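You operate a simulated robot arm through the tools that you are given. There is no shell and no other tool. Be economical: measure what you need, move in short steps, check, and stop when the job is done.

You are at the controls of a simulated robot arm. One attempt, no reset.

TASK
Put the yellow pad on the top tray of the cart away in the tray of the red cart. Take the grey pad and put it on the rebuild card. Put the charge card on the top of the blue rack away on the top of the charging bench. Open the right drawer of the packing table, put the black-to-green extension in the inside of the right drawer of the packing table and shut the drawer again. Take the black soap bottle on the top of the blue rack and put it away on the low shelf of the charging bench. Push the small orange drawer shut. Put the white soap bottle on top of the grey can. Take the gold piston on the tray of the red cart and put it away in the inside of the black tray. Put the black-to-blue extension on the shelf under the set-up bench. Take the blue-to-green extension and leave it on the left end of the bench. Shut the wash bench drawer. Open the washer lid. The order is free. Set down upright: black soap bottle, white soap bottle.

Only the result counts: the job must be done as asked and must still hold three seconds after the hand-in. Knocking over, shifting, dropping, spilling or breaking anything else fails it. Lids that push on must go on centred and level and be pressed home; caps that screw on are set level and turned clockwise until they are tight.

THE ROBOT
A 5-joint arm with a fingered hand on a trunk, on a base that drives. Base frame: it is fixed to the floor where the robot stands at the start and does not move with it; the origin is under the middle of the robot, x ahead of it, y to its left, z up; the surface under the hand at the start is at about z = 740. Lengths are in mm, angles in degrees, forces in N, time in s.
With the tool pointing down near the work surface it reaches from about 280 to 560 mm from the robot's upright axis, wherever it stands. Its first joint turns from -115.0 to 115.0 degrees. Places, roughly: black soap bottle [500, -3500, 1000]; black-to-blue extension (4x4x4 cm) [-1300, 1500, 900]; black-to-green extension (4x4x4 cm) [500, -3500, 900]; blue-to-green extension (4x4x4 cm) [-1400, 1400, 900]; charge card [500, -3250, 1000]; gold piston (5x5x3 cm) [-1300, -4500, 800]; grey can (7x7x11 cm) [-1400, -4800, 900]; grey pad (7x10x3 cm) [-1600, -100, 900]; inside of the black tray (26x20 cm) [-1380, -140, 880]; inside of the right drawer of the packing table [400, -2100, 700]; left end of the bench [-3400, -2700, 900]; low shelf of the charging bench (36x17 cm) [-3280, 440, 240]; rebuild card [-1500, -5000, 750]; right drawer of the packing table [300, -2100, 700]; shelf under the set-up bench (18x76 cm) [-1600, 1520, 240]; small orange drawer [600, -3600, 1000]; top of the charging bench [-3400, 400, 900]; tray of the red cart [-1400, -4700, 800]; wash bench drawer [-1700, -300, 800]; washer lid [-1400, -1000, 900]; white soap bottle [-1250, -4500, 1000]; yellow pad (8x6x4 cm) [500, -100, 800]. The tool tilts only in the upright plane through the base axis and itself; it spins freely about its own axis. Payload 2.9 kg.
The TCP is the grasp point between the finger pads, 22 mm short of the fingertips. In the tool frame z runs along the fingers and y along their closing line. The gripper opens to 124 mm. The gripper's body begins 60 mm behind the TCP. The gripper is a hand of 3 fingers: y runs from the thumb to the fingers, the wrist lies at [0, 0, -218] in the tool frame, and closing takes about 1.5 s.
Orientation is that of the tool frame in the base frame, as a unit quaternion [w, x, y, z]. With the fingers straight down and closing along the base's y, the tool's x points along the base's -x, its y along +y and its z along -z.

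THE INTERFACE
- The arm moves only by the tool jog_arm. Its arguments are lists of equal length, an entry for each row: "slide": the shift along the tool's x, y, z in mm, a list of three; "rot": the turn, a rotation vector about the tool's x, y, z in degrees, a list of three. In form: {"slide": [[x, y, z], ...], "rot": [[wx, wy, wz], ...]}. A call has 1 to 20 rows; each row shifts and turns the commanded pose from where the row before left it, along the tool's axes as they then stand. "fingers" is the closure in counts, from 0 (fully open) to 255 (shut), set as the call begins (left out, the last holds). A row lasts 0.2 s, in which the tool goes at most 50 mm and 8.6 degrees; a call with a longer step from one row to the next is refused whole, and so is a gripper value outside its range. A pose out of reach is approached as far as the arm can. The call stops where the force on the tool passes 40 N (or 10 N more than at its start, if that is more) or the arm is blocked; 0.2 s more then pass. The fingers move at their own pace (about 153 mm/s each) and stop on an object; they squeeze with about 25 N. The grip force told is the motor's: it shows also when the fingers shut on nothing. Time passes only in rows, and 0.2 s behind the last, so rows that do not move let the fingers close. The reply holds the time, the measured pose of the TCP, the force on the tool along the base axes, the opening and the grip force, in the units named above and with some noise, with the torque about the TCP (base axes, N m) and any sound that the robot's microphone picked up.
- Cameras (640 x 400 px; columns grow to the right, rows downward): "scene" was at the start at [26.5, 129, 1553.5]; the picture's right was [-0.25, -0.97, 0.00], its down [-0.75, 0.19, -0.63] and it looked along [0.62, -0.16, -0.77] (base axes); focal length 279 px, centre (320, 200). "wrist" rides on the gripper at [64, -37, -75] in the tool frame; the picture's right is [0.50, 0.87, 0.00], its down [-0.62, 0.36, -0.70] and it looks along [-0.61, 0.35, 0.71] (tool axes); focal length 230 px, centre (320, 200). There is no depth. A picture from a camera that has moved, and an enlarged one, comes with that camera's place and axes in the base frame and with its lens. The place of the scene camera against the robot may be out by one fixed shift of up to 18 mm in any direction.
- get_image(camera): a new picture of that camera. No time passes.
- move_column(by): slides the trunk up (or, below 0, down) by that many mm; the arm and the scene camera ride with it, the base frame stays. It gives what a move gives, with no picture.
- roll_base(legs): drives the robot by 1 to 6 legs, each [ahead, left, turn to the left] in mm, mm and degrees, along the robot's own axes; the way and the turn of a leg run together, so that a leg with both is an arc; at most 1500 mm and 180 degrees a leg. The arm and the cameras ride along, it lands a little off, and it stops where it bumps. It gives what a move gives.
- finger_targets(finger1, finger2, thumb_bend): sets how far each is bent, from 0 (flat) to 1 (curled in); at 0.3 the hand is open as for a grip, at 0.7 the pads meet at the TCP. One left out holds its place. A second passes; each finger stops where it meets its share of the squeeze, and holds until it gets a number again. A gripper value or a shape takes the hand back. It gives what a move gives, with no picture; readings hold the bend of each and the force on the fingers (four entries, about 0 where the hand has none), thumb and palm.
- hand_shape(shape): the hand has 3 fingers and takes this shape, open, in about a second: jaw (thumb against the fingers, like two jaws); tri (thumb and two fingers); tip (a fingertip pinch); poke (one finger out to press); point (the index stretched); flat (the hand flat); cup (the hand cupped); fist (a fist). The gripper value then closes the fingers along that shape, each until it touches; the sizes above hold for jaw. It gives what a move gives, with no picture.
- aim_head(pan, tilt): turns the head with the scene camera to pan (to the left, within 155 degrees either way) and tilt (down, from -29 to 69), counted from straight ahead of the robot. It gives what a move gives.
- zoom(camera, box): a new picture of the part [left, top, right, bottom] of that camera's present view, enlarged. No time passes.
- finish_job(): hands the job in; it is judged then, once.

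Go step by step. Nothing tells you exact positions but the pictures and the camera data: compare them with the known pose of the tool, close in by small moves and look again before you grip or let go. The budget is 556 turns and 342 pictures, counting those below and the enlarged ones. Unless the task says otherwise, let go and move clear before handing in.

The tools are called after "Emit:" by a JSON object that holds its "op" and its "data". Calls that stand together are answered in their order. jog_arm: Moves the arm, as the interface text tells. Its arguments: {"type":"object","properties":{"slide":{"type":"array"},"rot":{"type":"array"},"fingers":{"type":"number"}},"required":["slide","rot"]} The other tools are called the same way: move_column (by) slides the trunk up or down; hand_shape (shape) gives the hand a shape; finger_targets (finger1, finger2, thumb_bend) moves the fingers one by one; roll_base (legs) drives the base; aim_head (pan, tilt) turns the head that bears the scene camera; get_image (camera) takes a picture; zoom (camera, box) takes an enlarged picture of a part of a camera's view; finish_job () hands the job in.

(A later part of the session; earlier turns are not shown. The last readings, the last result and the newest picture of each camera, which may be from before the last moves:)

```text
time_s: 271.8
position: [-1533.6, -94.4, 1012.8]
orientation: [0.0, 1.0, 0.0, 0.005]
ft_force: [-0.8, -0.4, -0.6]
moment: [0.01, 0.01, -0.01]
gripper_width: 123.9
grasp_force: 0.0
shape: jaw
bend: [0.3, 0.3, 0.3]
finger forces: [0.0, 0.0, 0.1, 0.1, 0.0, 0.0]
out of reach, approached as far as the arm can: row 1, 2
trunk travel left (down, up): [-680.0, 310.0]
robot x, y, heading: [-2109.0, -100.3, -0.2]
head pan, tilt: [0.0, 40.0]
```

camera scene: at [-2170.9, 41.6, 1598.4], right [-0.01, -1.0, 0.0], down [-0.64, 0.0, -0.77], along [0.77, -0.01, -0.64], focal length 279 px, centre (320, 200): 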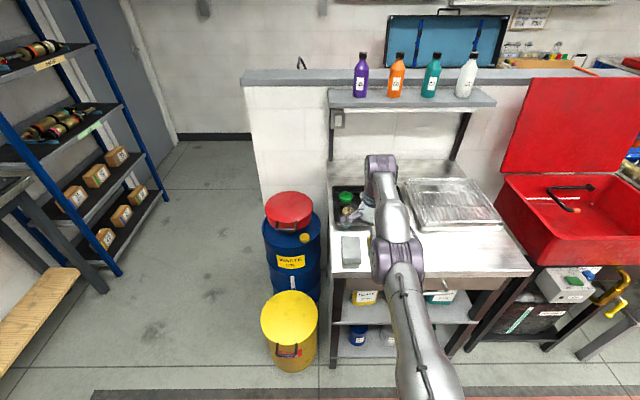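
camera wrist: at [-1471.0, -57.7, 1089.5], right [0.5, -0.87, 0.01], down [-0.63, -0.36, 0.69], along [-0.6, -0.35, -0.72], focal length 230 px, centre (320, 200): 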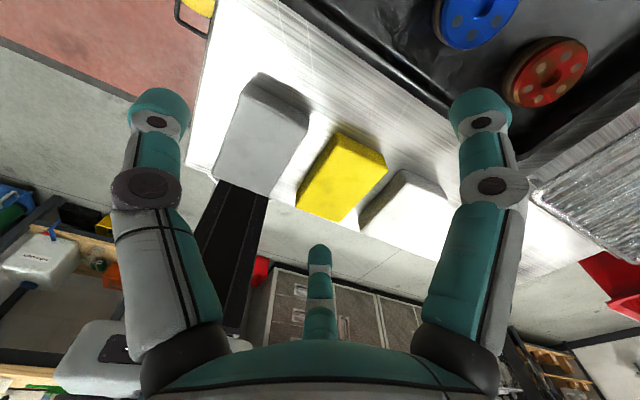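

Emit:
{"op": "jog_arm", "data": {"slide": [[-40, 0, -20], [-40, 0, -20], [-40, 0, 0], [-40, 0, 0]], "rot": [[0, 0, 0], [0, 0, 0], [0, 0, 0], [0, 0, 0]]}}

Emit:
{"op": "get_image", "data": {"camera": "scene"}}

```text
time_s: 272.8
position: [-1536.8, -92.9, 1027.8]
orientation: [0.0, 1.0, 0.0, 0.006]
ft_force: [0.5, -0.2, 0.0]
moment: [-0.02, 0.01, 0.01]
gripper_width: 123.8
grasp_force: 0.1
shape: jaw
bend: [0.3, 0.3, 0.3]
finger forces: [0.0, 0.0, 0.0, 0.0, 0.1, 0.0]
out of reach, approached as far as the arm can: row 1, 2, 3, 4
trunk travel left (down, up): [-680.0, 310.0]
robot x, y, heading: [-2112.8, -108.2, -0.3]
head pan, tilt: [0.0, 40.0]
```

```text
234 pictures are left
camera scene: at [-2071.5, 40.9, 1598.4], right [-0.01, -1.0, 0.0], down [-0.64, 0.0, -0.77], along [0.77, -0.01, -0.64], focal length 279 px, centre (320, 200)
```

scene: 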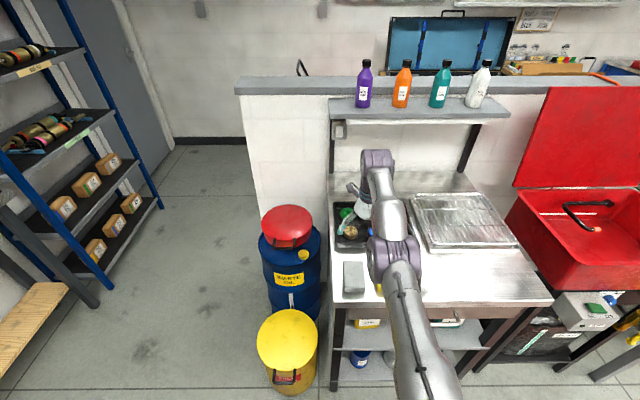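

The commanded target seems to lie far beyond reach. I'll walk it back in larger steps until the arm follows.

Emit:
{"op": "jog_arm", "data": {"slide": [[-48, 0, 0], [-48, 0, 0], [-48, 0, 0], [-48, 0, 0], [-48, 0, 0], [-48, 0, 0], [-48, 0, 0], [-48, 0, 0], [-48, 0, 0], [-48, 0, 0]], "rot": [[0, 0, 0], [0, 0, 0], [0, 0, 0], [0, 0, 0], [0, 0, 0], [0, 0, 0], [0, 0, 0], [0, 0, 0], [0, 0, 0], [0, 0, 0]]}}

```text
time_s: 275.0
position: [-1537.2, -93.5, 1027.0]
orientation: [0.0, 1.0, 0.0, 0.006]
ft_force: [-0.4, 0.8, -0.2]
moment: [0.01, -0.02, 0.02]
gripper_width: 123.9
grasp_force: 0.1
shape: jaw
bend: [0.3, 0.3, 0.3]
finger forces: [0.0, 0.1, 0.0, 0.1, 0.1, 0.0]
out of reach, approached as far as the arm can: row 1, 2, 3, 4, 5, 6, 7, 8, 9, 10
trunk travel left (down, up): [-680.0, 310.0]
robot x, y, heading: [-2109.2, -105.8, -0.2]
head pan, tilt: [0.0, 40.0]
```

Emit:
{"op": "jog_arm", "data": {"slide": [[0, 0, 0], [0, 0, 0], [0, 0, 0]], "rot": [[0, 6, 0], [0, 6, 0], [0, 6, 0]]}}

```text
time_s: 275.8
position: [-1470.8, -94.1, 1049.4]
orientation: [-0.004, 0.987, 0.001, 0.164]
ft_force: [0.3, -0.2, -0.3]
moment: [0.02, -0.04, 0.0]
gripper_width: 124.0
grasp_force: 0.1
shape: jaw
bend: [0.3, 0.3, 0.3]
finger forces: [0.1, 0.0, 0.0, 0.0, 0.0, 0.1]
out of reach, approached as far as the arm can: row 1, 2, 3
trunk travel left (down, up): [-680.0, 310.0]
robot x, y, heading: [-2115.9, -106.6, -0.4]
head pan, tilt: [0.0, 40.0]
```

Emit:
{"op": "jog_arm", "data": {"slide": [[0, 0, 0], [0, 0, 0], [0, 0, 0], [-48, 0, 0], [-48, 0, 0], [-48, 0, 0], [-48, 0, 0], [-48, 0, 0], [-48, 0, 0], [-48, 0, 0], [-48, 0, 0], [-48, 0, 0], [-48, 0, 0], [-48, 0, 0], [-48, 0, 0], [-48, 0, 0], [-48, 0, 0], [-48, 0, 0], [-48, 0, 0], [-48, 0, 0]], "rot": [[0, -6, 0], [0, -6, 0], [0, -6, 0], [0, 0, 0], [0, 0, 0], [0, 0, 0], [0, 0, 0], [0, 0, 0], [0, 0, 0], [0, 0, 0], [0, 0, 0], [0, 0, 0], [0, 0, 0], [0, 0, 0], [0, 0, 0], [0, 0, 0], [0, 0, 0], [0, 0, 0], [0, 0, 0], [0, 0, 0]]}}

```text
time_s: 280.0
position: [-1898.3, -86.9, 1094.4]
orientation: [-0.003, 0.999, 0.001, 0.032]
ft_force: [-0.1, 0.3, -0.5]
moment: [-0.01, 0.02, 0.01]
gripper_width: 124.0
grasp_force: 0.0
shape: jaw
bend: [0.3, 0.3, 0.3]
finger forces: [0.1, 0.0, 0.1, 0.0, 0.0, 0.0]
out of reach, approached as far as the arm can: row 1, 2, 3, 10, 11, 12, 13, 14, 15, 16, 17, 18, 19, 20
trunk travel left (down, up): [-680.0, 310.0]
robot x, y, heading: [-2109.4, -107.1, -0.3]
head pan, tilt: [0.0, 40.0]
```

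The arm follows again (now overshot inward). I'll walk the command forward to mid-range.

Emit:
{"op": "jog_arm", "data": {"slide": [[48, 0, 0], [48, 0, 0], [48, 0, 0], [48, 0, 0], [48, 0, 0], [48, 0, 0], [48, 0, 0], [48, 0, 0], [48, 0, 0], [48, 0, 0], [48, 0, 0], [48, 0, 0], [48, 0, 0]], "rot": [[0, 0, 0], [0, 0, 0], [0, 0, 0], [0, 0, 0], [0, 0, 0], [0, 0, 0], [0, 0, 0], [0, 0, 0], [0, 0, 0], [0, 0, 0], [0, 0, 0], [0, 0, 0], [0, 0, 0]]}}

Emit:
{"op": "get_image", "data": {"camera": "wrist"}}

```text
time_s: 282.8
position: [-1544.6, -87.4, 1104.9]
orientation: [-0.001, 0.999, 0.0, 0.033]
ft_force: [0.5, -1.2, 0.8]
moment: [-0.02, -0.01, 0.01]
gripper_width: 123.8
grasp_force: 0.1
shape: jaw
bend: [0.3, 0.3, 0.3]
finger forces: [0.1, 0.0, 0.1, 0.1, 0.0, 0.1]
out of reach, approached as far as the arm can: row 8, 9, 10, 11, 12, 13
trunk travel left (down, up): [-680.0, 310.0]
robot x, y, heading: [-2109.1, -104.3, -0.3]
head pan, tilt: [0.0, 40.0]
```

```text
233 pictures are left
camera wrist: at [-1485.6, -52.1, 1184.3], right [0.5, -0.87, 0.03], down [-0.66, -0.36, 0.66], along [-0.56, -0.35, -0.75], focal length 230 px, centre (320, 200)
```

wrist: 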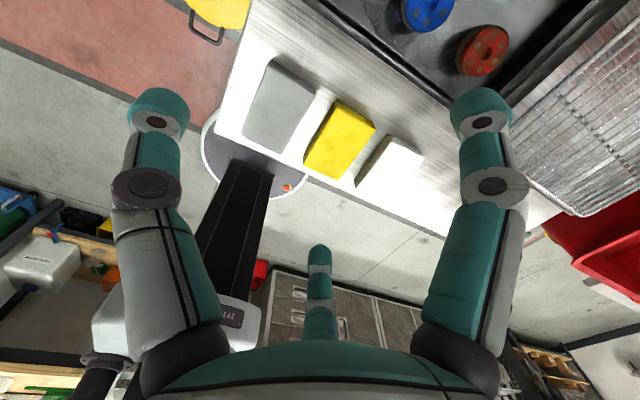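

Emit:
{"op": "jog_arm", "data": {"slide": [[-48, 0, 0], [-48, 0, 0], [-48, 0, 0], [-48, 0, 0], [-48, 0, 0], [-48, 0, 0]], "rot": [[0, 0, 0], [0, 0, 0], [0, 0, 0], [0, 0, 0], [0, 0, 0], [0, -3.7, 0]]}}

```text
time_s: 284.2
position: [-1834.4, -86.7, 1084.7]
orientation: [-0.001, 1.0, 0.002, 0.002]
ft_force: [-0.1, 0.1, -0.4]
moment: [-0.01, -0.05, 0.0]
gripper_width: 123.9
grasp_force: 0.1
shape: jaw
bend: [0.3, 0.3, 0.3]
finger forces: [0.0, 0.0, 0.0, 0.0, 0.0, 0.0]
trunk travel left (down, up): [-680.0, 310.0]
robot x, y, heading: [-2111.0, -106.4, -0.1]
head pan, tilt: [0.0, 40.0]
```

Back under control with the hand vertical. I'll go over the grey pad.

Emit:
{"op": "jog_arm", "data": {"slide": [[39, -5, 0], [39, -5, 0], [39, -5, 0], [39, -5, 0], [39, -5, 15], [39, -5, 25], [0, 0, 25], [0, 0, 25]], "rot": [[0, 0, 0], [0, 0, 0], [0, 0, 0], [0, 0, 0], [0, 0, 0], [0, 0, 0], [0, 0, 0], [0, 0, 0]]}}

Emit:
{"op": "get_image", "data": {"camera": "wrist"}}

```text
time_s: 286.0
position: [-1596.7, -56.9, 994.6]
orientation: [0.0, 1.0, 0.001, 0.001]
ft_force: [0.0, 0.6, -1.4]
moment: [-0.01, 0.02, 0.01]
gripper_width: 124.1
grasp_force: 0.0
shape: jaw
bend: [0.3, 0.3, 0.3]
finger forces: [0.1, 0.0, 0.0, 0.1, 0.1, 0.1]
trunk travel left (down, up): [-680.0, 310.0]
robot x, y, heading: [-2107.3, -104.2, -0.3]
head pan, tilt: [0.0, 40.0]
```

```text
232 pictures are left
camera wrist: at [-1533.1, -20.7, 1070.8], right [0.5, -0.87, 0.0], down [-0.62, -0.36, 0.7], along [-0.61, -0.35, -0.71], focal length 230 px, centre (320, 200)
```

wrist: 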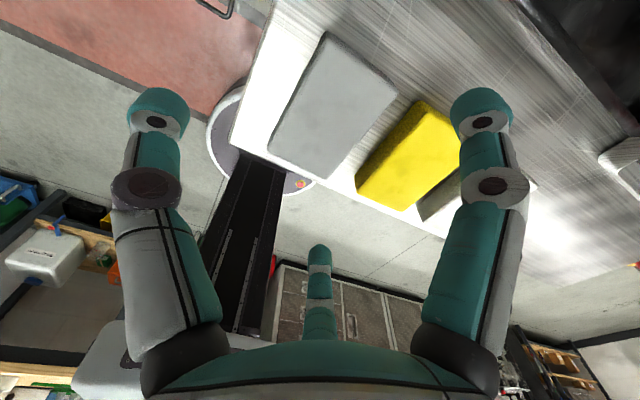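

The grey pad spans x -1649..-1553, y -100..-36. I'll descend and grip.

Emit:
{"op": "jog_arm", "data": {"slide": [[-4, 1, 30], [0, 0, 30], [0, 0, 20], [0, 0, 12]], "rot": [[0, 0, 0], [0, 0, 0], [0, 0, 0], [0, 0, 0]]}}

Emit:
{"op": "jog_arm", "data": {"slide": [[0, 0, 0], [0, 0, 0], [0, 0, 0], [0, 0, 0], [0, 0, 0], [0, 0, 0], [0, 0, 0], [0, 0, 0]], "rot": [[0, 0, 0], [0, 0, 0], [0, 0, 0], [0, 0, 0], [0, 0, 0], [0, 0, 0], [0, 0, 0], [0, 0, 0]], "fingers": 255}}

Emit:
{"op": "get_image", "data": {"camera": "wrist"}}

```text
time_s: 287.0
position: [-1602.8, -58.4, 902.3]
orientation: [0.0, 1.0, 0.001, 0.001]
ft_force: [0.1, -0.1, 0.4]
moment: [0.01, -0.01, 0.02]
gripper_width: 123.7
grasp_force: 0.1
shape: jaw
bend: [0.3, 0.3, 0.3]
finger forces: [0.1, 0.1, 0.0, 0.0, 0.0, 0.0]
trunk travel left (down, up): [-680.0, 310.0]
robot x, y, heading: [-2109.9, -104.9, -0.2]
head pan, tilt: [0.0, 40.0]
```

```text
time_s: 288.8
position: [-1601.0, -56.9, 903.2]
orientation: [0.0, 1.0, 0.0, 0.001]
ft_force: [0.7, 0.8, -0.3]
moment: [0.02, 0.01, -0.02]
gripper_width: 44.8
grasp_force: 25.7
shape: jaw
bend: [0.25, 0.26, 0.68]
finger forces: [21.2, 20.6, 0.1, 0.0, 20.7, 0.0]
trunk travel left (down, up): [-680.0, 310.0]
robot x, y, heading: [-2108.0, -107.3, -0.2]
head pan, tilt: [0.0, 40.0]
```

```text
231 pictures are left
camera wrist: at [-1538.0, -21.2, 978.8], right [0.5, -0.87, 0.0], down [-0.62, -0.36, 0.7], along [-0.61, -0.35, -0.71], focal length 230 px, centre (320, 200)
```

wrist: 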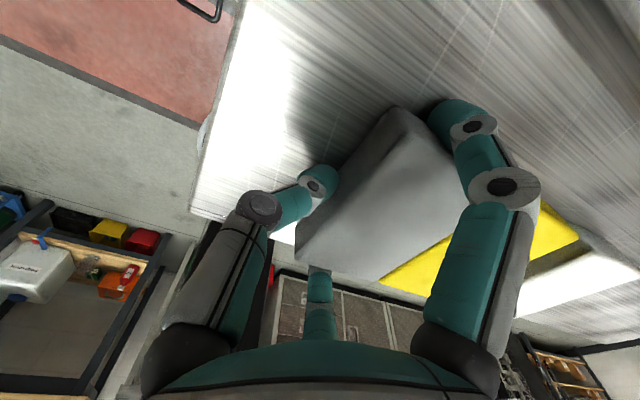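

Gripped. I'll lift and check that the yellow pad hasn't been disturbed.

Emit:
{"op": "jog_arm", "data": {"slide": [[0, 0, -15], [0, 0, -35], [0, 0, -45], [0, 0, -30]], "rot": [[0, 0, 0], [0, 0, 0], [0, 0, 0], [0, 0, 0]]}}

Emit:
{"op": "get_image", "data": {"camera": "wrist"}}

Emit:
{"op": "get_image", "data": {"camera": "scene"}}

```text
time_s: 289.8
position: [-1603.1, -58.9, 1028.5]
orientation: [-0.001, 1.0, 0.0, 0.001]
ft_force: [-0.3, 0.0, -0.3]
moment: [0.04, 0.0, 0.0]
gripper_width: 44.4
grasp_force: 25.3
shape: jaw
bend: [0.25, 0.26, 0.67]
finger forces: [21.3, 20.9, 0.0, 0.0, 19.8, 0.0]
trunk travel left (down, up): [-680.0, 310.0]
robot x, y, heading: [-2111.5, -106.4, -0.2]
head pan, tilt: [0.0, 40.0]
```

```text
230 pictures are left
camera wrist: at [-1538.2, -22.8, 1103.5], right [0.5, -0.87, 0.0], down [-0.62, -0.36, 0.7], along [-0.6, -0.35, -0.71], focal length 230 px, centre (320, 200)
```

wrist: 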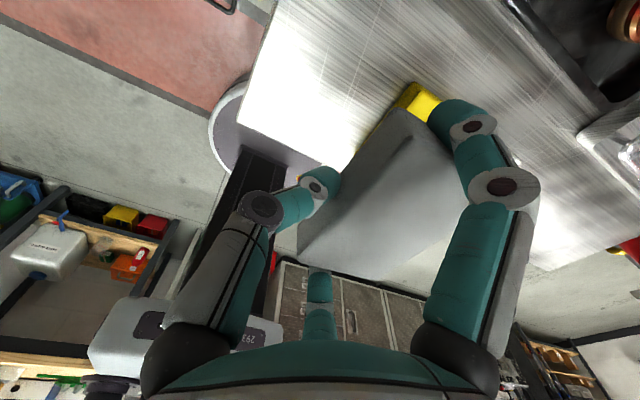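

```text
229 pictures are left
camera scene: at [-2071.8, 40.9, 1598.4], right [-0.01, -1.0, 0.0], down [-0.64, 0.0, -0.77], along [0.77, -0.01, -0.64], focal length 279 px, centre (320, 200)
```

scene: 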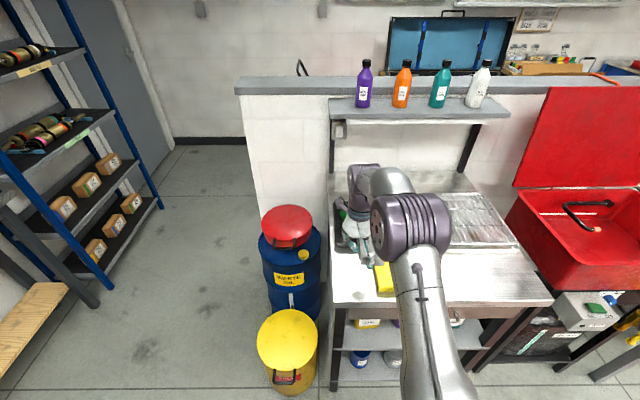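

The grey pad is held and the neighbours look fine. I'll drive down the aisle to the -x side of the red cart.

Emit:
{"op": "roll_base", "data": {"legs": [[-250, 0, 0], [0, -1500, 0], [0, -1500, 0], [0, -1500, 0], [0, -330, 0]]}}

Emit:
{"op": "aim_head", "data": {"pan": 0, "tilt": 40}}

Emit:
{"op": "get_image", "data": {"camera": "scene"}}

```text
time_s: 314.5
position: [-1889.7, -4909.6, 1026.7]
orientation: [0.0, 1.0, -0.006, 0.001]
ft_force: [0.7, 0.2, -0.2]
moment: [0.03, -0.01, -0.03]
gripper_width: 44.6
grasp_force: 25.0
shape: jaw
bend: [0.25, 0.26, 0.67]
finger forces: [21.3, 20.9, 0.0, 0.0, 19.8, 0.1]
trunk travel left (down, up): [-680.0, 310.0]
robot x, y, heading: [-2401.4, -4951.2, -1.4]
head pan, tilt: [0.0, 40.0]
```

```text
time_s: 315.1
position: [-1890.6, -4909.8, 1027.8]
orientation: [0.0, 1.0, -0.006, 0.001]
ft_force: [0.1, 0.5, -0.4]
moment: [0.02, -0.03, 0.01]
gripper_width: 44.6
grasp_force: 25.2
shape: jaw
bend: [0.25, 0.26, 0.67]
finger forces: [21.3, 20.9, 0.0, 0.1, 19.9, 0.0]
trunk travel left (down, up): [-680.0, 310.0]
robot x, y, heading: [-2395.9, -4952.9, -1.2]
head pan, tilt: [0.0, 40.0]
```

```text
228 pictures are left
camera scene: at [-2359.4, -4803.5, 1598.5], right [-0.02, -1.0, 0.0], down [-0.64, 0.01, -0.77], along [0.77, -0.02, -0.64], focal length 279 px, centre (320, 200)
```

scene: 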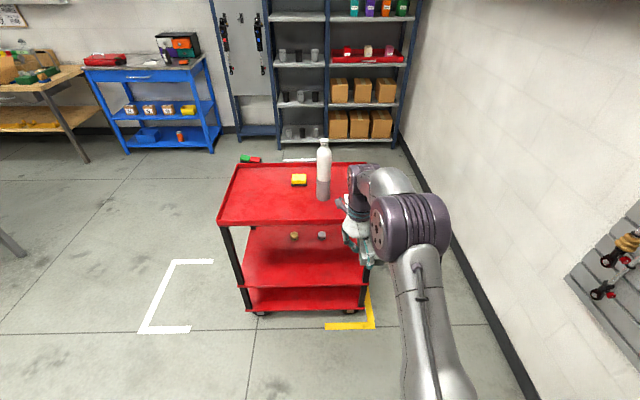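

The way is clear. The tall bottle stands near the card, so I'll shift right first, then roll in so the hand enters beside it.

Emit:
{"op": "roll_base", "data": {"legs": [[0, -70, 1.2], [400, 0, 0]]}}

Emit:
{"op": "get_image", "data": {"camera": "wrist"}}

Emit:
{"op": "get_image", "data": {"camera": "scene"}}

```text
time_s: 318.2
position: [-1494.9, -4966.0, 1026.6]
orientation: [0.001, 1.0, 0.007, 0.001]
ft_force: [-0.4, -0.5, -0.2]
moment: [0.0, 0.01, -0.05]
gripper_width: 44.6
grasp_force: 25.3
shape: jaw
bend: [0.25, 0.26, 0.67]
finger forces: [21.3, 20.9, 0.1, 0.1, 19.8, 0.0]
trunk travel left (down, up): [-680.0, 310.0]
robot x, y, heading: [-1997.8, -5021.1, 0.6]
head pan, tilt: [0.0, 40.0]
```

```text
227 pictures are left
camera wrist: at [-1431.7, -4928.9, 1102.7], right [0.51, -0.86, 0.0], down [-0.61, -0.36, 0.7], along [-0.6, -0.36, -0.71], focal length 230 px, centre (320, 200)
```

wrist: 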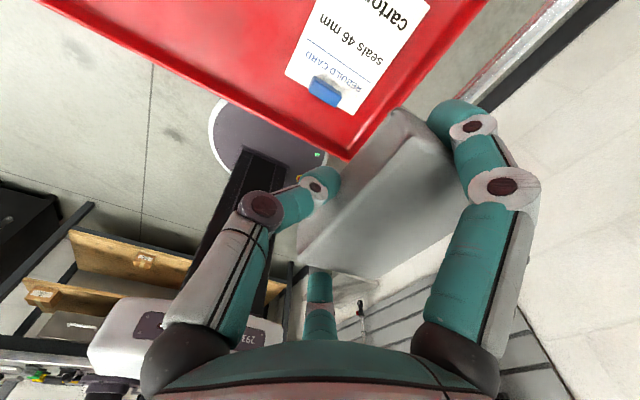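

```text
226 pictures are left
camera scene: at [-1965.6, -4871.6, 1598.4], right [0.01, -1.0, 0.0], down [-0.64, 0.0, -0.77], along [0.77, 0.0, -0.64], focal length 279 px, centre (320, 200)
```

scene: 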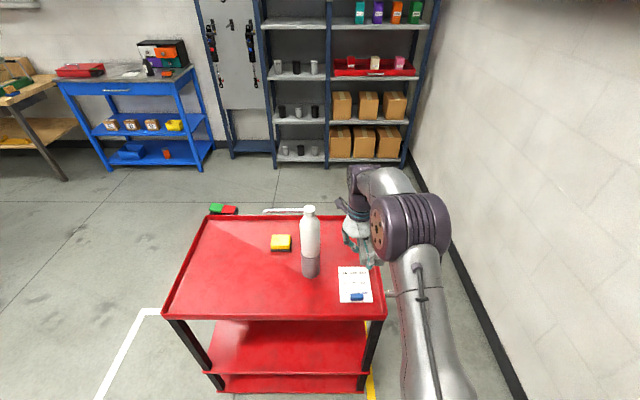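

The card is confirmed at centre (-1465, -4990). I'll move over it and lower.

Emit:
{"op": "jog_arm", "data": {"slide": [[18, 10, 0], [17, 10, 0], [0, 0, 40], [0, 0, 40], [0, 0, 40], [0, 0, 35]], "rot": [[0, 0, 0], [0, 0, 0], [0, 0, 0], [0, 0, 0], [0, 0, 0], [0, 0, 0]]}}

Emit:
{"op": "get_image", "data": {"camera": "wrist"}}

Emit:
{"op": "get_image", "data": {"camera": "scene"}}

```text
time_s: 319.6
position: [-1459.5, -4985.0, 870.0]
orientation: [0.0, 1.0, 0.006, 0.002]
ft_force: [0.1, -0.6, 0.4]
moment: [-0.02, -0.03, 0.01]
gripper_width: 44.6
grasp_force: 25.1
shape: jaw
bend: [0.25, 0.26, 0.66]
finger forces: [21.7, 21.3, 0.0, 0.0, 18.3, 0.0]
trunk travel left (down, up): [-680.0, 310.0]
robot x, y, heading: [-2007.9, -5019.4, 0.3]
head pan, tilt: [0.0, 40.0]
```

```text
225 pictures are left
camera wrist: at [-1395.8, -4948.4, 946.5], right [0.51, -0.86, 0.0], down [-0.61, -0.36, 0.7], along [-0.6, -0.36, -0.71], focal length 230 px, centre (320, 200)
```

wrist: 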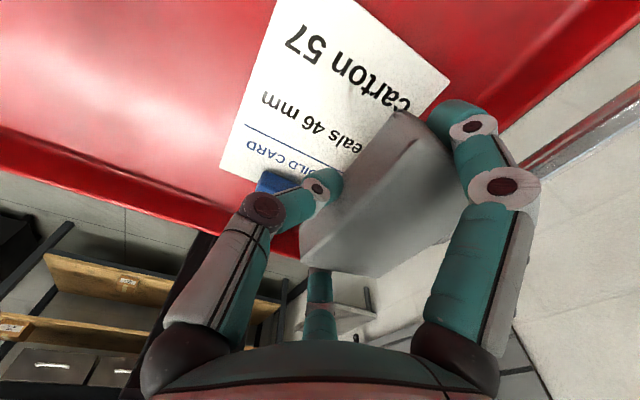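

```text
224 pictures are left
camera scene: at [-1965.5, -4871.6, 1598.5], right [0.01, -1.0, 0.0], down [-0.64, 0.0, -0.77], along [0.77, 0.0, -0.64], focal length 279 px, centre (320, 200)
```

scene: 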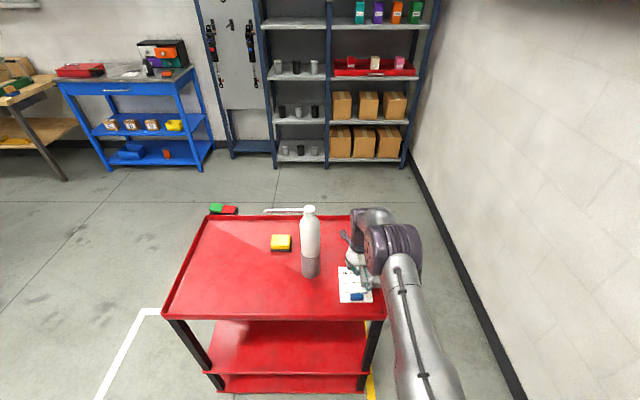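

The blue clip sits near the front finger, so I'll place the pad 14 mm further toward +x, then lower until contact.

Emit:
{"op": "jog_arm", "data": {"slide": [[14, 1, 0], [0, 0, 15], [0, 0, 10], [0, 0, 5], [0, 0, 4], [0, 0, 4], [0, 0, 4], [0, 0, 4], [0, 0, 4]], "rot": [[0, 0, 0], [0, 0, 0], [0, 0, 0], [0, 0, 0], [0, 0, 0], [0, 0, 0], [0, 0, 0], [0, 0, 0], [0, 0, 0]]}}

Emit:
{"op": "get_image", "data": {"camera": "wrist"}}

```text
time_s: 321.6
position: [-1445.7, -4986.0, 826.6]
orientation: [-0.001, 1.0, 0.007, 0.006]
ft_force: [4.6, 2.1, 30.2]
moment: [-1.08, 1.06, 0.24]
gripper_width: 43.0
grasp_force: 25.2
shape: jaw
bend: [0.25, 0.23, 0.66]
finger forces: [22.3, 41.7, 0.0, 0.0, 17.6, 0.0]
trunk travel left (down, up): [-680.0, 310.0]
robot x, y, heading: [-2001.9, -5022.1, 0.1]
head pan, tilt: [0.0, 40.0]
```

```text
223 pictures are left
camera wrist: at [-1383.3, -4949.0, 902.5], right [0.51, -0.86, 0.01], down [-0.62, -0.37, 0.69], along [-0.59, -0.36, -0.72], focal length 230 px, centre (320, 200)
```

wrist: 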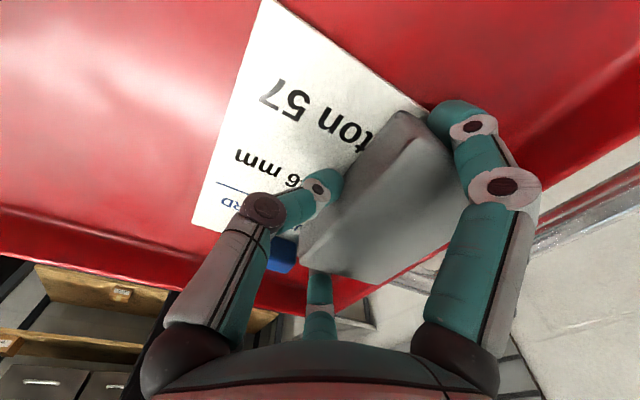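

The pad hangs about 27 mm to -y of the TCP, so it's near the card's edge and rim. I'll lift slightly, shift 14 mm toward +y, and set down again.

Emit:
{"op": "jog_arm", "data": {"slide": [[0, 0, -12], [0, -7, 0], [0, -7, 0], [0, 0, 4], [0, 0, 4], [0, 0, 3], [0, 0, 2]], "rot": [[0, 0, 0], [0, 0, 0], [0, 0, 0], [0, 0, 0], [0, 0, 0], [0, 0, 0], [0, 0, 0]]}}

Emit:
{"op": "get_image", "data": {"camera": "wrist"}}

Emit:
{"op": "zoom", "data": {"camera": "scene", "box": [270, 190, 430, 320]}}

```text
time_s: 323.2
position: [-1447.4, -4972.2, 826.5]
orientation: [0.0, 1.0, 0.007, 0.006]
ft_force: [6.3, 0.5, 38.5]
moment: [-1.35, 1.4, 0.33]
gripper_width: 42.0
grasp_force: 24.9
shape: jaw
bend: [0.25, 0.21, 0.65]
finger forces: [22.7, 52.9, 0.0, 0.0, 16.8, 0.0]
trunk travel left (down, up): [-680.0, 310.0]
robot x, y, heading: [-2002.2, -5021.3, 0.3]
head pan, tilt: [0.0, 40.0]
```

```text
222 pictures are left
camera wrist: at [-1383.9, -4934.9, 901.9], right [0.51, -0.86, 0.01], down [-0.62, -0.37, 0.69], along [-0.59, -0.36, -0.72], focal length 230 px, centre (320, 200)
```

wrist: 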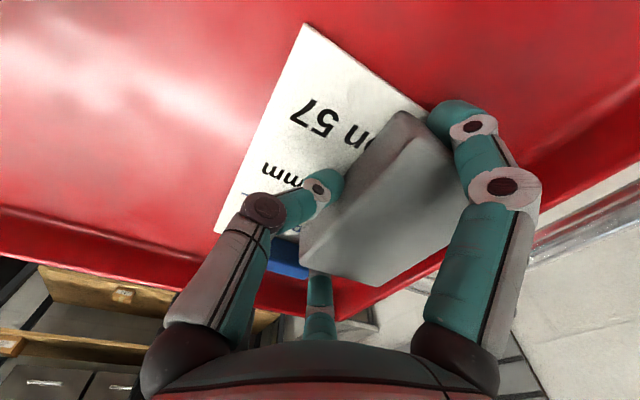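

```text
3.08 times, centred on (350, 255) of scene
camera zoom: at [-1971.4, -4871.6, 1599.2], right [0.01, -1.0, 0.0], down [-0.64, 0.0, -0.77], along [0.77, 0.0, -0.64], focal length 858 px, centre (228, 31)
```

zoom: 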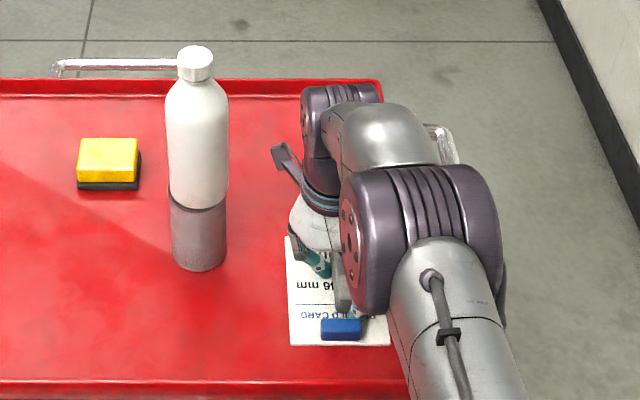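

The contact is the pad's corner on the card (same spot relative to the hand both times), so it's down. I'll ease off and open the fingers.

Emit:
{"op": "jog_arm", "data": {"slide": [[0, 0, -1.5], [0, 0, -1], [0, 0, 0]], "rot": [[0, 0, 0], [0, 0, 0], [0, 0, 0]]}}

Emit:
{"op": "finger_targets", "data": {"finger1": 0.18, "finger2": 0.18, "thumb_bend": 0.5}}

Emit:
{"op": "get_image", "data": {"camera": "wrist"}}

```text
time_s: 324.0
position: [-1447.0, -4971.5, 825.5]
orientation: [0.0, 1.0, 0.006, 0.003]
ft_force: [8.2, 0.4, 30.3]
moment: [-1.06, 0.72, 0.46]
gripper_width: 42.4
grasp_force: 25.1
shape: jaw
bend: [0.25, 0.21, 0.65]
finger forces: [24.5, 44.7, 0.0, 0.1, 17.5, 0.1]
trunk travel left (down, up): [-680.0, 310.0]
robot x, y, heading: [-2004.2, -5019.7, 0.2]
head pan, tilt: [0.0, 40.0]
```

```text
time_s: 325.0
position: [-1447.2, -4972.5, 826.8]
orientation: [-0.002, 1.0, 0.007, 0.004]
ft_force: [8.2, -5.3, 38.2]
moment: [-0.29, 0.62, 0.17]
gripper_width: 71.5
grasp_force: 22.3
shape: fingers
bend: [0.18, 0.26, 0.63]
finger forces: [0.1, 19.1, 0.0, 0.1, 25.0, 0.0]
trunk travel left (down, up): [-680.0, 310.0]
robot x, y, heading: [-2003.3, -5023.3, 0.3]
head pan, tilt: [0.0, 40.0]
```

```text
220 pictures are left
camera wrist: at [-1384.4, -4936.4, 902.9], right [0.51, -0.86, 0.0], down [-0.62, -0.37, 0.7], along [-0.6, -0.36, -0.72], focal length 230 px, centre (320, 200)
```

wrist: 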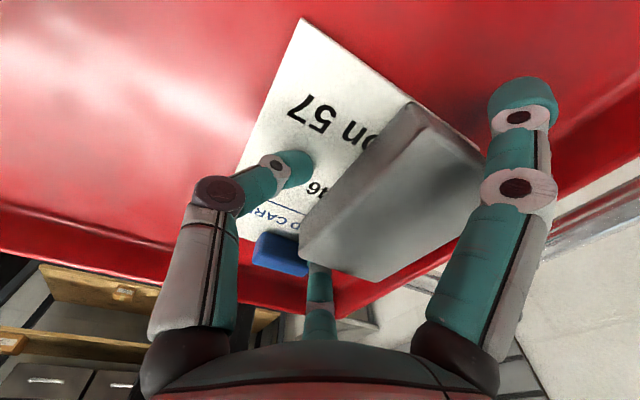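

Emit:
{"op": "jog_arm", "data": {"slide": [[0, 0, -4], [0, 0, -3], [0, 0, 0]], "rot": [[0, 0, 0], [0, 0, 0], [0, 0, 0]]}}

Emit:
{"op": "get_image", "data": {"camera": "wrist"}}

```text
time_s: 325.8
position: [-1448.1, -4972.3, 831.4]
orientation: [0.0, 1.0, 0.008, 0.001]
ft_force: [-1.9, -4.3, 14.4]
moment: [0.29, 0.08, 0.05]
gripper_width: 81.4
grasp_force: 7.8
shape: fingers
bend: [0.18, 0.18, 0.54]
finger forces: [0.0, 0.0, 0.0, 0.0, 14.7, 0.0]
trunk travel left (down, up): [-680.0, 310.0]
robot x, y, heading: [-2007.4, -5021.5, 0.4]
head pan, tilt: [0.0, 40.0]
```

```text
219 pictures are left
camera wrist: at [-1384.4, -4935.4, 907.4], right [0.51, -0.86, 0.0], down [-0.61, -0.37, 0.7], along [-0.6, -0.36, -0.71], focal length 230 px, centre (320, 200)
```

wrist: 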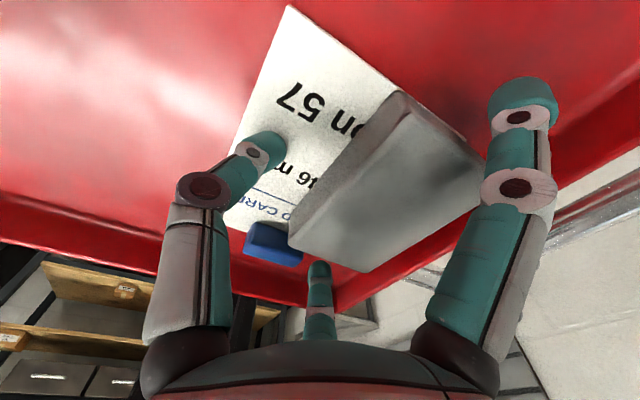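

Emit:
{"op": "jog_arm", "data": {"slide": [[0, 0, -10], [0, 0, -20], [0, 0, -40], [0, 0, -45], [0, 0, -45]], "rot": [[0, 0, 0], [0, 0, 0], [0, 0, 0], [0, 0, 0], [0, 0, 0]]}}

Emit:
{"op": "get_image", "data": {"camera": "wrist"}}

Emit:
{"op": "zoom", "data": {"camera": "scene", "box": [270, 190, 430, 320]}}

```text
time_s: 327.0
position: [-1444.6, -4971.5, 991.5]
orientation: [0.0, 1.0, 0.007, 0.001]
ft_force: [-1.4, 0.1, -0.2]
moment: [0.03, -0.02, -0.02]
gripper_width: 89.5
grasp_force: 0.0
shape: fingers
bend: [0.18, 0.18, 0.5]
finger forces: [0.0, 0.0, 0.0, 0.0, 0.0, 0.0]
trunk travel left (down, up): [-680.0, 310.0]
robot x, y, heading: [-2002.5, -5019.0, 0.2]
head pan, tilt: [0.0, 40.0]
```

```text
218 pictures are left
camera wrist: at [-1382.1, -4935.8, 1067.8], right [0.51, -0.86, 0.0], down [-0.61, -0.36, 0.7], along [-0.6, -0.36, -0.71], focal length 230 px, centre (320, 200)
```

wrist: 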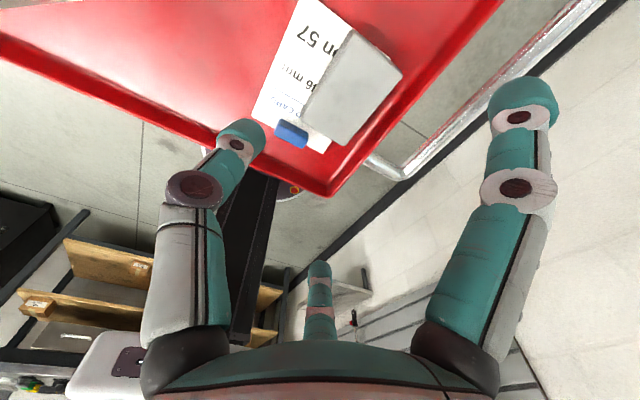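

```text
3.08 times, centred on (350, 255) of scene
camera zoom: at [-1966.9, -4871.6, 1598.4], right [0.01, -1.0, 0.0], down [-0.64, 0.0, -0.77], along [0.77, 0.0, -0.64], focal length 858 px, centre (228, 31)
```

zoom: 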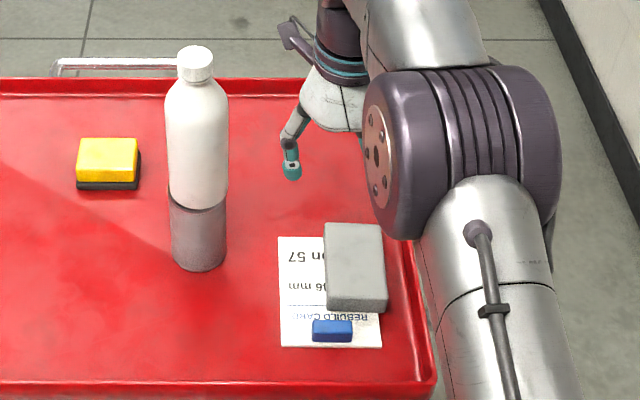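

The grey pad rests on the rebuild card. Next I'll drive round to the blue rack for the orange drawer, bottle, card and extension.

Emit:
{"op": "jog_arm", "data": {"slide": [[-30, 0, 0], [-45, 0, 0], [-45, 0, 0]], "rot": [[0, 0, 0], [0, 0, 0], [0, 0, 0]], "fingers": 0}}

Emit:
{"op": "roll_base", "data": {"legs": [[-200, 0, 0], [0, 1080, 0], [1000, 0, 0], [1000, 0, 0]]}}

Emit:
{"op": "get_image", "data": {"camera": "scene"}}

```text
time_s: 327.8
position: [-1566.6, -4971.8, 991.2]
orientation: [0.0, 1.0, 0.007, 0.003]
ft_force: [-0.3, 0.4, 0.4]
moment: [-0.02, -0.01, -0.01]
gripper_width: 123.9
grasp_force: 0.1
shape: jaw
bend: [0.3, 0.3, 0.3]
finger forces: [0.0, 0.0, 0.1, 0.1, 0.0, 0.0]
trunk travel left (down, up): [-680.0, 310.0]
robot x, y, heading: [-2002.3, -5020.9, 0.3]
head pan, tilt: [0.0, 40.0]
```

```text
time_s: 344.1
position: [234.8, -3900.7, 991.4]
orientation: [0.0, 1.0, 0.002, 0.001]
ft_force: [0.6, -0.1, -0.2]
moment: [0.01, 0.0, -0.01]
gripper_width: 123.9
grasp_force: 0.1
shape: jaw
bend: [0.3, 0.3, 0.3]
finger forces: [0.0, 0.0, 0.0, 0.0, 0.0, 0.0]
trunk travel left (down, up): [-680.0, 310.0]
robot x, y, heading: [-206.6, -3943.4, -0.5]
head pan, tilt: [0.0, 40.0]
```

```text
216 pictures are left
camera scene: at [-164.8, -3795.2, 1598.4], right [-0.01, -1.0, 0.0], down [-0.64, 0.0, -0.77], along [0.77, 0.0, -0.64], focal length 279 px, centre (320, 200)
```

scene: 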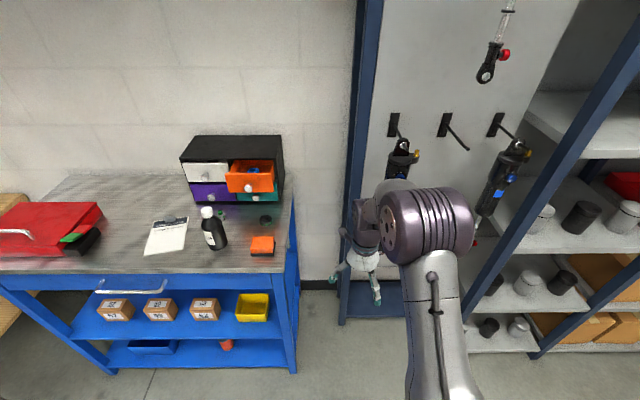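

Emit:
{"op": "zoom", "data": {"camera": "scene", "box": [130, 120, 310, 280]}}

```text
2.50 times, centred on (220, 200) of scene
camera zoom: at [-164.8, -3795.2, 1598.4], right [-0.01, -1.0, 0.0], down [-0.64, 0.0, -0.77], along [0.77, 0.0, -0.64], focal length 697 px, centre (570, 200)
```

zoom: 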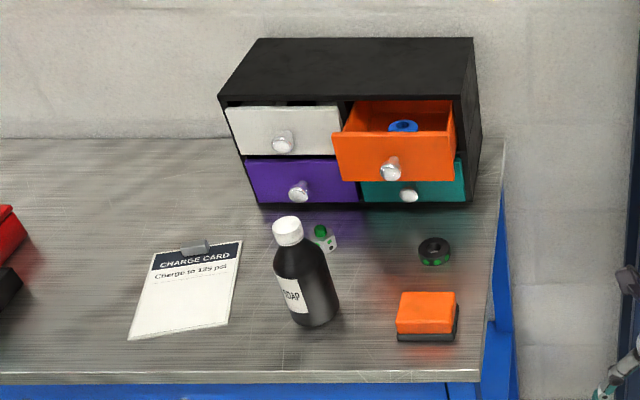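

I see the blue rack: orange drawer open with its knob near (606, -3550, 1012), black soap bottle at (465, -3455), charge card at (507, -3263) and the black/green extension at (559, -3600). First I'll fold and rotate the hand, then approach to push the drawer.

Emit:
{"op": "jog_arm", "data": {"slide": [[-40, 0, 0], [-40, 0, 0], [0, 0, 0], [0, 0, 0], [0, 0, 0], [0, 0, 0], [0, 0, 0], [0, 0, 0], [0, 0, 0]], "rot": [[0, 0, 0], [0, 0, 0], [0, 0, 8.5], [0, 0, 8.5], [0, 0, 8.5], [0, 0, 8.5], [0, 0, 8.5], [0, 0, 8.5], [0, 0, 8.5]], "fingers": 255}}

Emit:
{"op": "roll_base", "data": {"legs": [[0, 330, 0], [260, 0, 0]]}}

Emit:
{"op": "get_image", "data": {"camera": "scene"}}

Emit:
{"op": "get_image", "data": {"camera": "wrist"}}

```text
time_s: 346.1
position: [154.1, -3902.3, 990.1]
orientation: [-0.001, 0.868, -0.496, 0.001]
ft_force: [-0.1, 0.6, 0.1]
moment: [0.01, -0.01, 0.02]
gripper_width: 0.0
grasp_force: 24.6
shape: jaw
bend: [0.7, 0.7, 0.7]
finger forces: [0.0, 0.1, 0.0, 0.1, 0.0, 0.0]
trunk travel left (down, up): [-680.0, 310.0]
robot x, y, heading: [-201.1, -3941.8, -0.3]
head pan, tilt: [0.0, 40.0]
```

```text
time_s: 349.8
position: [413.1, -3572.9, 991.2]
orientation: [-0.001, 0.868, -0.496, 0.001]
ft_force: [-0.2, -0.5, 0.5]
moment: [0.02, 0.0, 0.0]
gripper_width: 0.1
grasp_force: 24.7
shape: jaw
bend: [0.7, 0.7, 0.7]
finger forces: [0.0, 0.0, 0.2, 0.0, 0.0, 0.0]
trunk travel left (down, up): [-680.0, 310.0]
robot x, y, heading: [55.2, -3614.9, -0.2]
head pan, tilt: [0.0, 40.0]
```

```text
214 pictures are left
camera scene: at [94.8, -3466.1, 1598.4], right [-0.01, -1.0, 0.0], down [-0.64, 0.0, -0.77], along [0.77, -0.01, -0.64], focal length 279 px, centre (320, 200)
```

scene: 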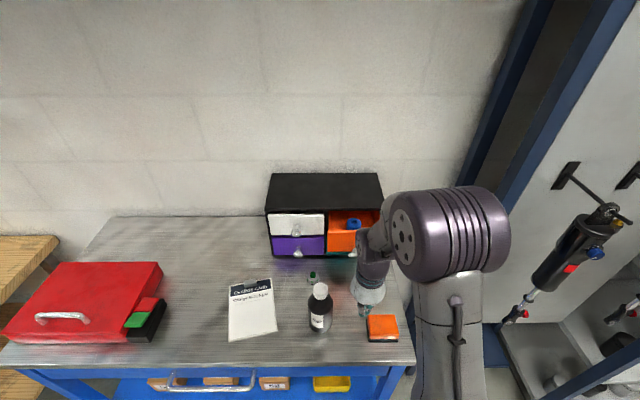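

```text
213 pictures are left
camera wrist: at [478.8, -3610.2, 1066.4], right [-0.49, -0.87, 0.0], down [-0.62, 0.35, 0.7], along [-0.61, 0.34, -0.71], focal length 230 px, centre (320, 200)
```

wrist: 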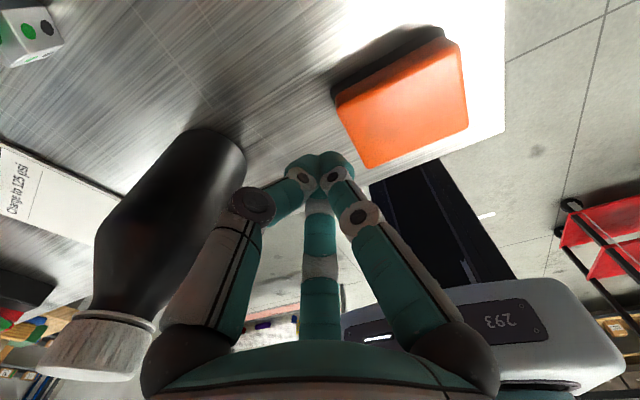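

The hand is lined up with the orange drawer (y≈-3575), clear of the bottle. I'll push forward with force limits.

Emit:
{"op": "jog_arm", "data": {"slide": [[6.1, -10.3, 0], [6.1, -10.3, 0], [6.1, -10.3, 0], [6.1, -10.3, 0], [6.1, -10.3, 0], [6.1, -10.3, 0], [6.1, -10.3, 0], [6.1, -10.3, 0], [6.1, -10.3, 0], [6.1, -10.3, 0], [6.1, -10.3, 0], [6.1, -10.3, 0]], "rot": [[0, 0, 0], [0, 0, 0], [0, 0, 0], [0, 0, 0], [0, 0, 0], [0, 0, 0], [0, 0, 0], [0, 0, 0], [0, 0, 0], [0, 0, 0], [0, 0, 0], [0, 0, 0]]}}

Emit:
{"op": "get_image", "data": {"camera": "scene"}}

Emit:
{"op": "get_image", "data": {"camera": "wrist"}}

```text
time_s: 352.4
position: [549.6, -3573.2, 995.5]
orientation: [-0.002, 0.868, -0.497, 0.002]
ft_force: [-28.5, 1.8, 7.2]
moment: [-0.41, -2.88, -1.11]
gripper_width: 0.0
grasp_force: 25.2
shape: jaw
bend: [0.7, 0.7, 0.7]
finger forces: [0.1, 0.1, 0.1, 0.1, 0.1, 0.1]
trunk travel left (down, up): [-680.0, 310.0]
robot x, y, heading: [53.9, -3611.7, -0.5]
head pan, tilt: [0.0, 40.0]
```

```text
212 pictures are left
camera scene: at [82.6, -3465.6, 1598.7], right [-0.01, -1.0, 0.0], down [-0.64, 0.0, -0.77], along [0.77, -0.01, -0.64], focal length 279 px, centre (320, 200)
```

scene: 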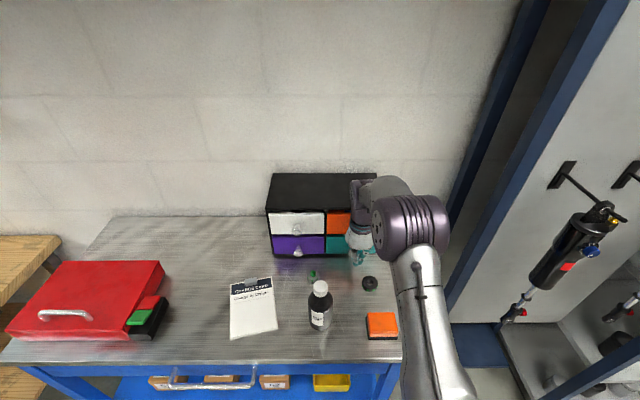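

```text
211 pictures are left
camera wrist: at [614.0, -3610.5, 1070.8], right [-0.49, -0.87, 0.0], down [-0.62, 0.35, 0.7], along [-0.61, 0.34, -0.72], focal length 230 px, centre (320, 200)
```

wrist: 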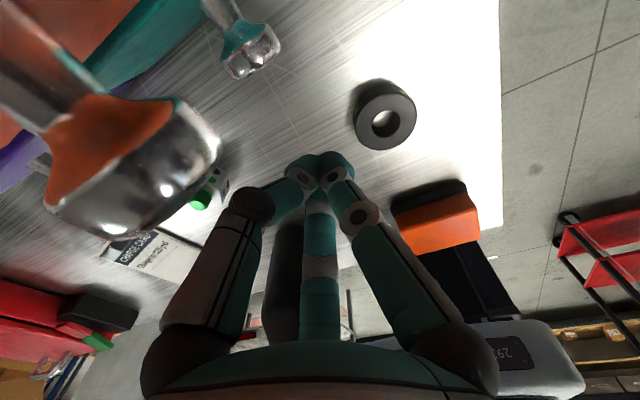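

Emit:
{"op": "jog_arm", "data": {"slide": [[2, -3.5, 0], [2, -3.5, 0], [2, -3.5, 0], [2, -3.5, 0], [2, -3.5, 0]], "rot": [[0, 0, 0], [0, 0, 0], [0, 0, 0], [0, 0, 0], [0, 0, 0]]}}

Emit:
{"op": "zoom", "data": {"camera": "scene", "box": [220, 150, 440, 350]}}

```text
time_s: 352.8
position: [551.7, -3573.3, 996.7]
orientation: [-0.001, 0.868, -0.497, 0.003]
ft_force: [-29.6, 1.6, 18.1]
moment: [-0.87, -3.74, -1.06]
gripper_width: 0.1
grasp_force: 25.6
shape: jaw
bend: [0.7, 0.7, 0.7]
finger forces: [0.0, 0.1, 0.1, 0.0, 0.1, 0.1]
trunk travel left (down, up): [-680.0, 310.0]
robot x, y, heading: [54.5, -3613.0, -0.5]
head pan, tilt: [0.0, 40.0]
stopped in row 2: the force on the tool passed its limit at 45 N (the readings are from after the stop); the commanded pose is now the measured one
```

```text
2.00 times, centred on (330, 250) of scene
camera zoom: at [79.5, -3465.6, 1598.9], right [-0.01, -1.0, 0.0], down [-0.64, 0.0, -0.77], along [0.77, -0.01, -0.64], focal length 558 px, centre (300, 100)
```

zoom: 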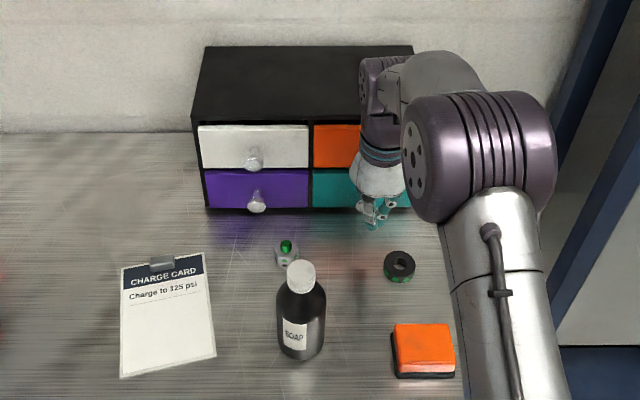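

The orange drawer is shut. Before fetching the extension I need the packing table's right drawer open, so I'll back off and go look at it.

Emit:
{"op": "jog_arm", "data": {"slide": [[-20, 34, 0], [-20, 34, -10], [-20, 34, -10]], "rot": [[0, 0, 0], [0, 0, 0], [0, 0, 0]]}}

Emit:
{"op": "roll_base", "data": {"legs": [[-450, 0, 0], [0, 1450, 0]]}}

Emit:
{"op": "get_image", "data": {"camera": "scene"}}

```text
time_s: 353.6
position: [439.3, -3573.9, 1010.8]
orientation: [0.001, 0.868, -0.496, 0.0]
ft_force: [0.0, 0.0, 0.8]
moment: [-0.02, -0.04, -0.01]
gripper_width: 0.1
grasp_force: 25.1
shape: jaw
bend: [0.7, 0.7, 0.7]
finger forces: [0.1, 0.0, 0.1, 0.1, 0.0, 0.0]
trunk travel left (down, up): [-680.0, 310.0]
robot x, y, heading: [55.3, -3613.6, -0.4]
head pan, tilt: [0.0, 40.0]
```

```text
time_s: 363.2
position: [-3.7, -2107.5, 1011.0]
orientation: [0.001, 0.87, -0.494, 0.0]
ft_force: [-0.3, -0.1, 0.2]
moment: [0.02, 0.01, -0.01]
gripper_width: 0.1
grasp_force: 25.1
shape: jaw
bend: [0.7, 0.7, 0.7]
finger forces: [0.1, 0.0, 0.0, 0.0, 0.0, 0.1]
trunk travel left (down, up): [-680.0, 310.0]
robot x, y, heading: [-386.0, -2149.8, -0.1]
head pan, tilt: [0.0, 40.0]
```

```text
209 pictures are left
camera scene: at [-351.5, -2002.5, 1598.4], right [0.0, -1.0, 0.0], down [-0.64, 0.0, -0.77], along [0.77, 0.0, -0.64], focal length 279 px, centre (320, 200)
```

scene: 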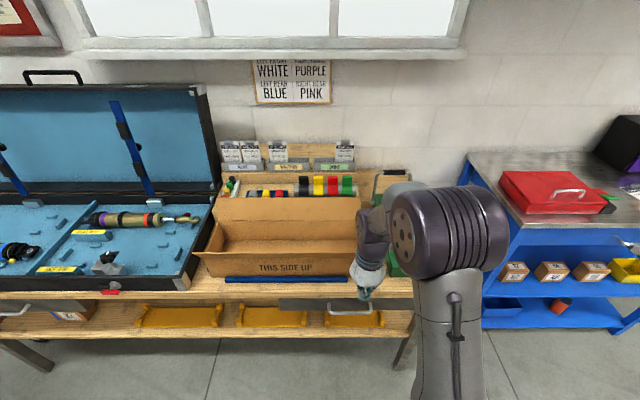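

The arm hides the right drawer. I'll shift right to see it past the arm, and turn the hand 30° meanwhile.

Emit:
{"op": "roll_base", "data": {"legs": [[0, -250, 0]]}}

Emit:
{"op": "jog_arm", "data": {"slide": [[0, 0, 0], [0, 0, 0], [0, 0, 0], [0, 0, 0]], "rot": [[0, 0, 7.6], [0, 0, 7.6], [0, 0, 7.6], [0, 0, 7.6]], "fingers": 0}}

Emit:
{"op": "get_image", "data": {"camera": "scene"}}

Emit:
{"op": "zoom", "data": {"camera": "scene", "box": [140, 250, 340, 375]}}

```text
time_s: 365.0
position: [-4.6, -2360.3, 1010.1]
orientation: [0.0, 0.87, -0.493, -0.002]
ft_force: [0.2, -0.4, -0.3]
moment: [0.01, -0.04, 0.01]
gripper_width: 0.0
grasp_force: 24.7
shape: jaw
bend: [0.7, 0.7, 0.7]
finger forces: [0.1, 0.1, 0.0, 0.0, 0.0, 0.1]
trunk travel left (down, up): [-680.0, 310.0]
robot x, y, heading: [-390.2, -2403.0, 0.0]
head pan, tilt: [0.0, 40.0]
```

```text
time_s: 366.0
position: [-5.2, -2440.3, 1010.6]
orientation: [0.0, 0.712, -0.702, 0.0]
ft_force: [0.1, -1.0, 0.8]
moment: [-0.02, -0.01, 0.04]
gripper_width: 123.7
grasp_force: 0.0
shape: jaw
bend: [0.3, 0.3, 0.3]
finger forces: [0.0, 0.1, 0.0, 0.0, 0.0, 0.0]
out of reach, approached as far as the arm can: row 3, 4
trunk travel left (down, up): [-680.0, 310.0]
robot x, y, heading: [-390.9, -2400.9, 0.0]
head pan, tilt: [0.0, 40.0]
```

```text
208 pictures are left
camera scene: at [-352.5, -2255.1, 1598.6], right [0.0, -1.0, 0.0], down [-0.64, 0.0, -0.77], along [0.77, 0.0, -0.64], focal length 279 px, centre (320, 200)
```

scene: 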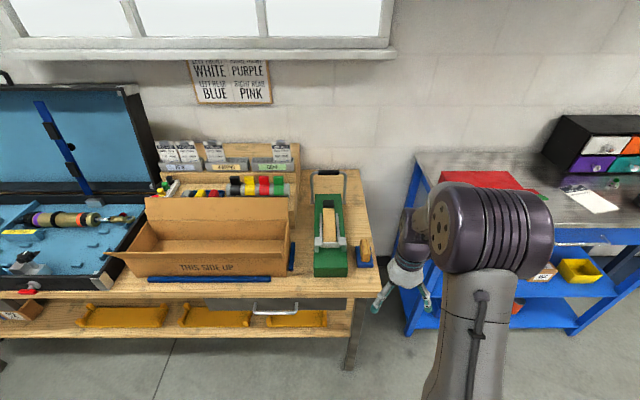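

```text
3.20 times, centred on (240, 312) of scene
camera zoom: at [-352.5, -2255.1, 1598.6], right [0.0, -1.0, 0.0], down [-0.64, 0.0, -0.77], along [0.77, 0.0, -0.64], focal length 892 px, centre (576, -160)
```

zoom: 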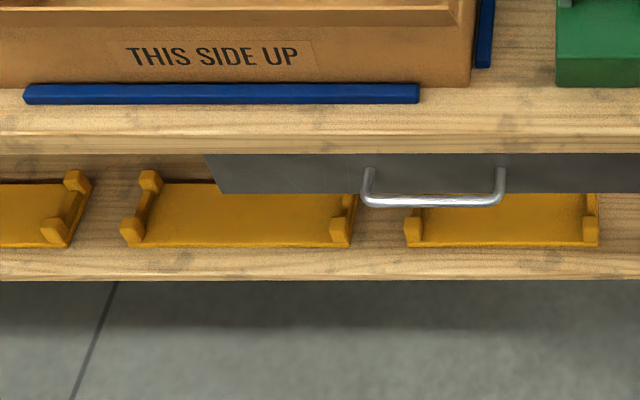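

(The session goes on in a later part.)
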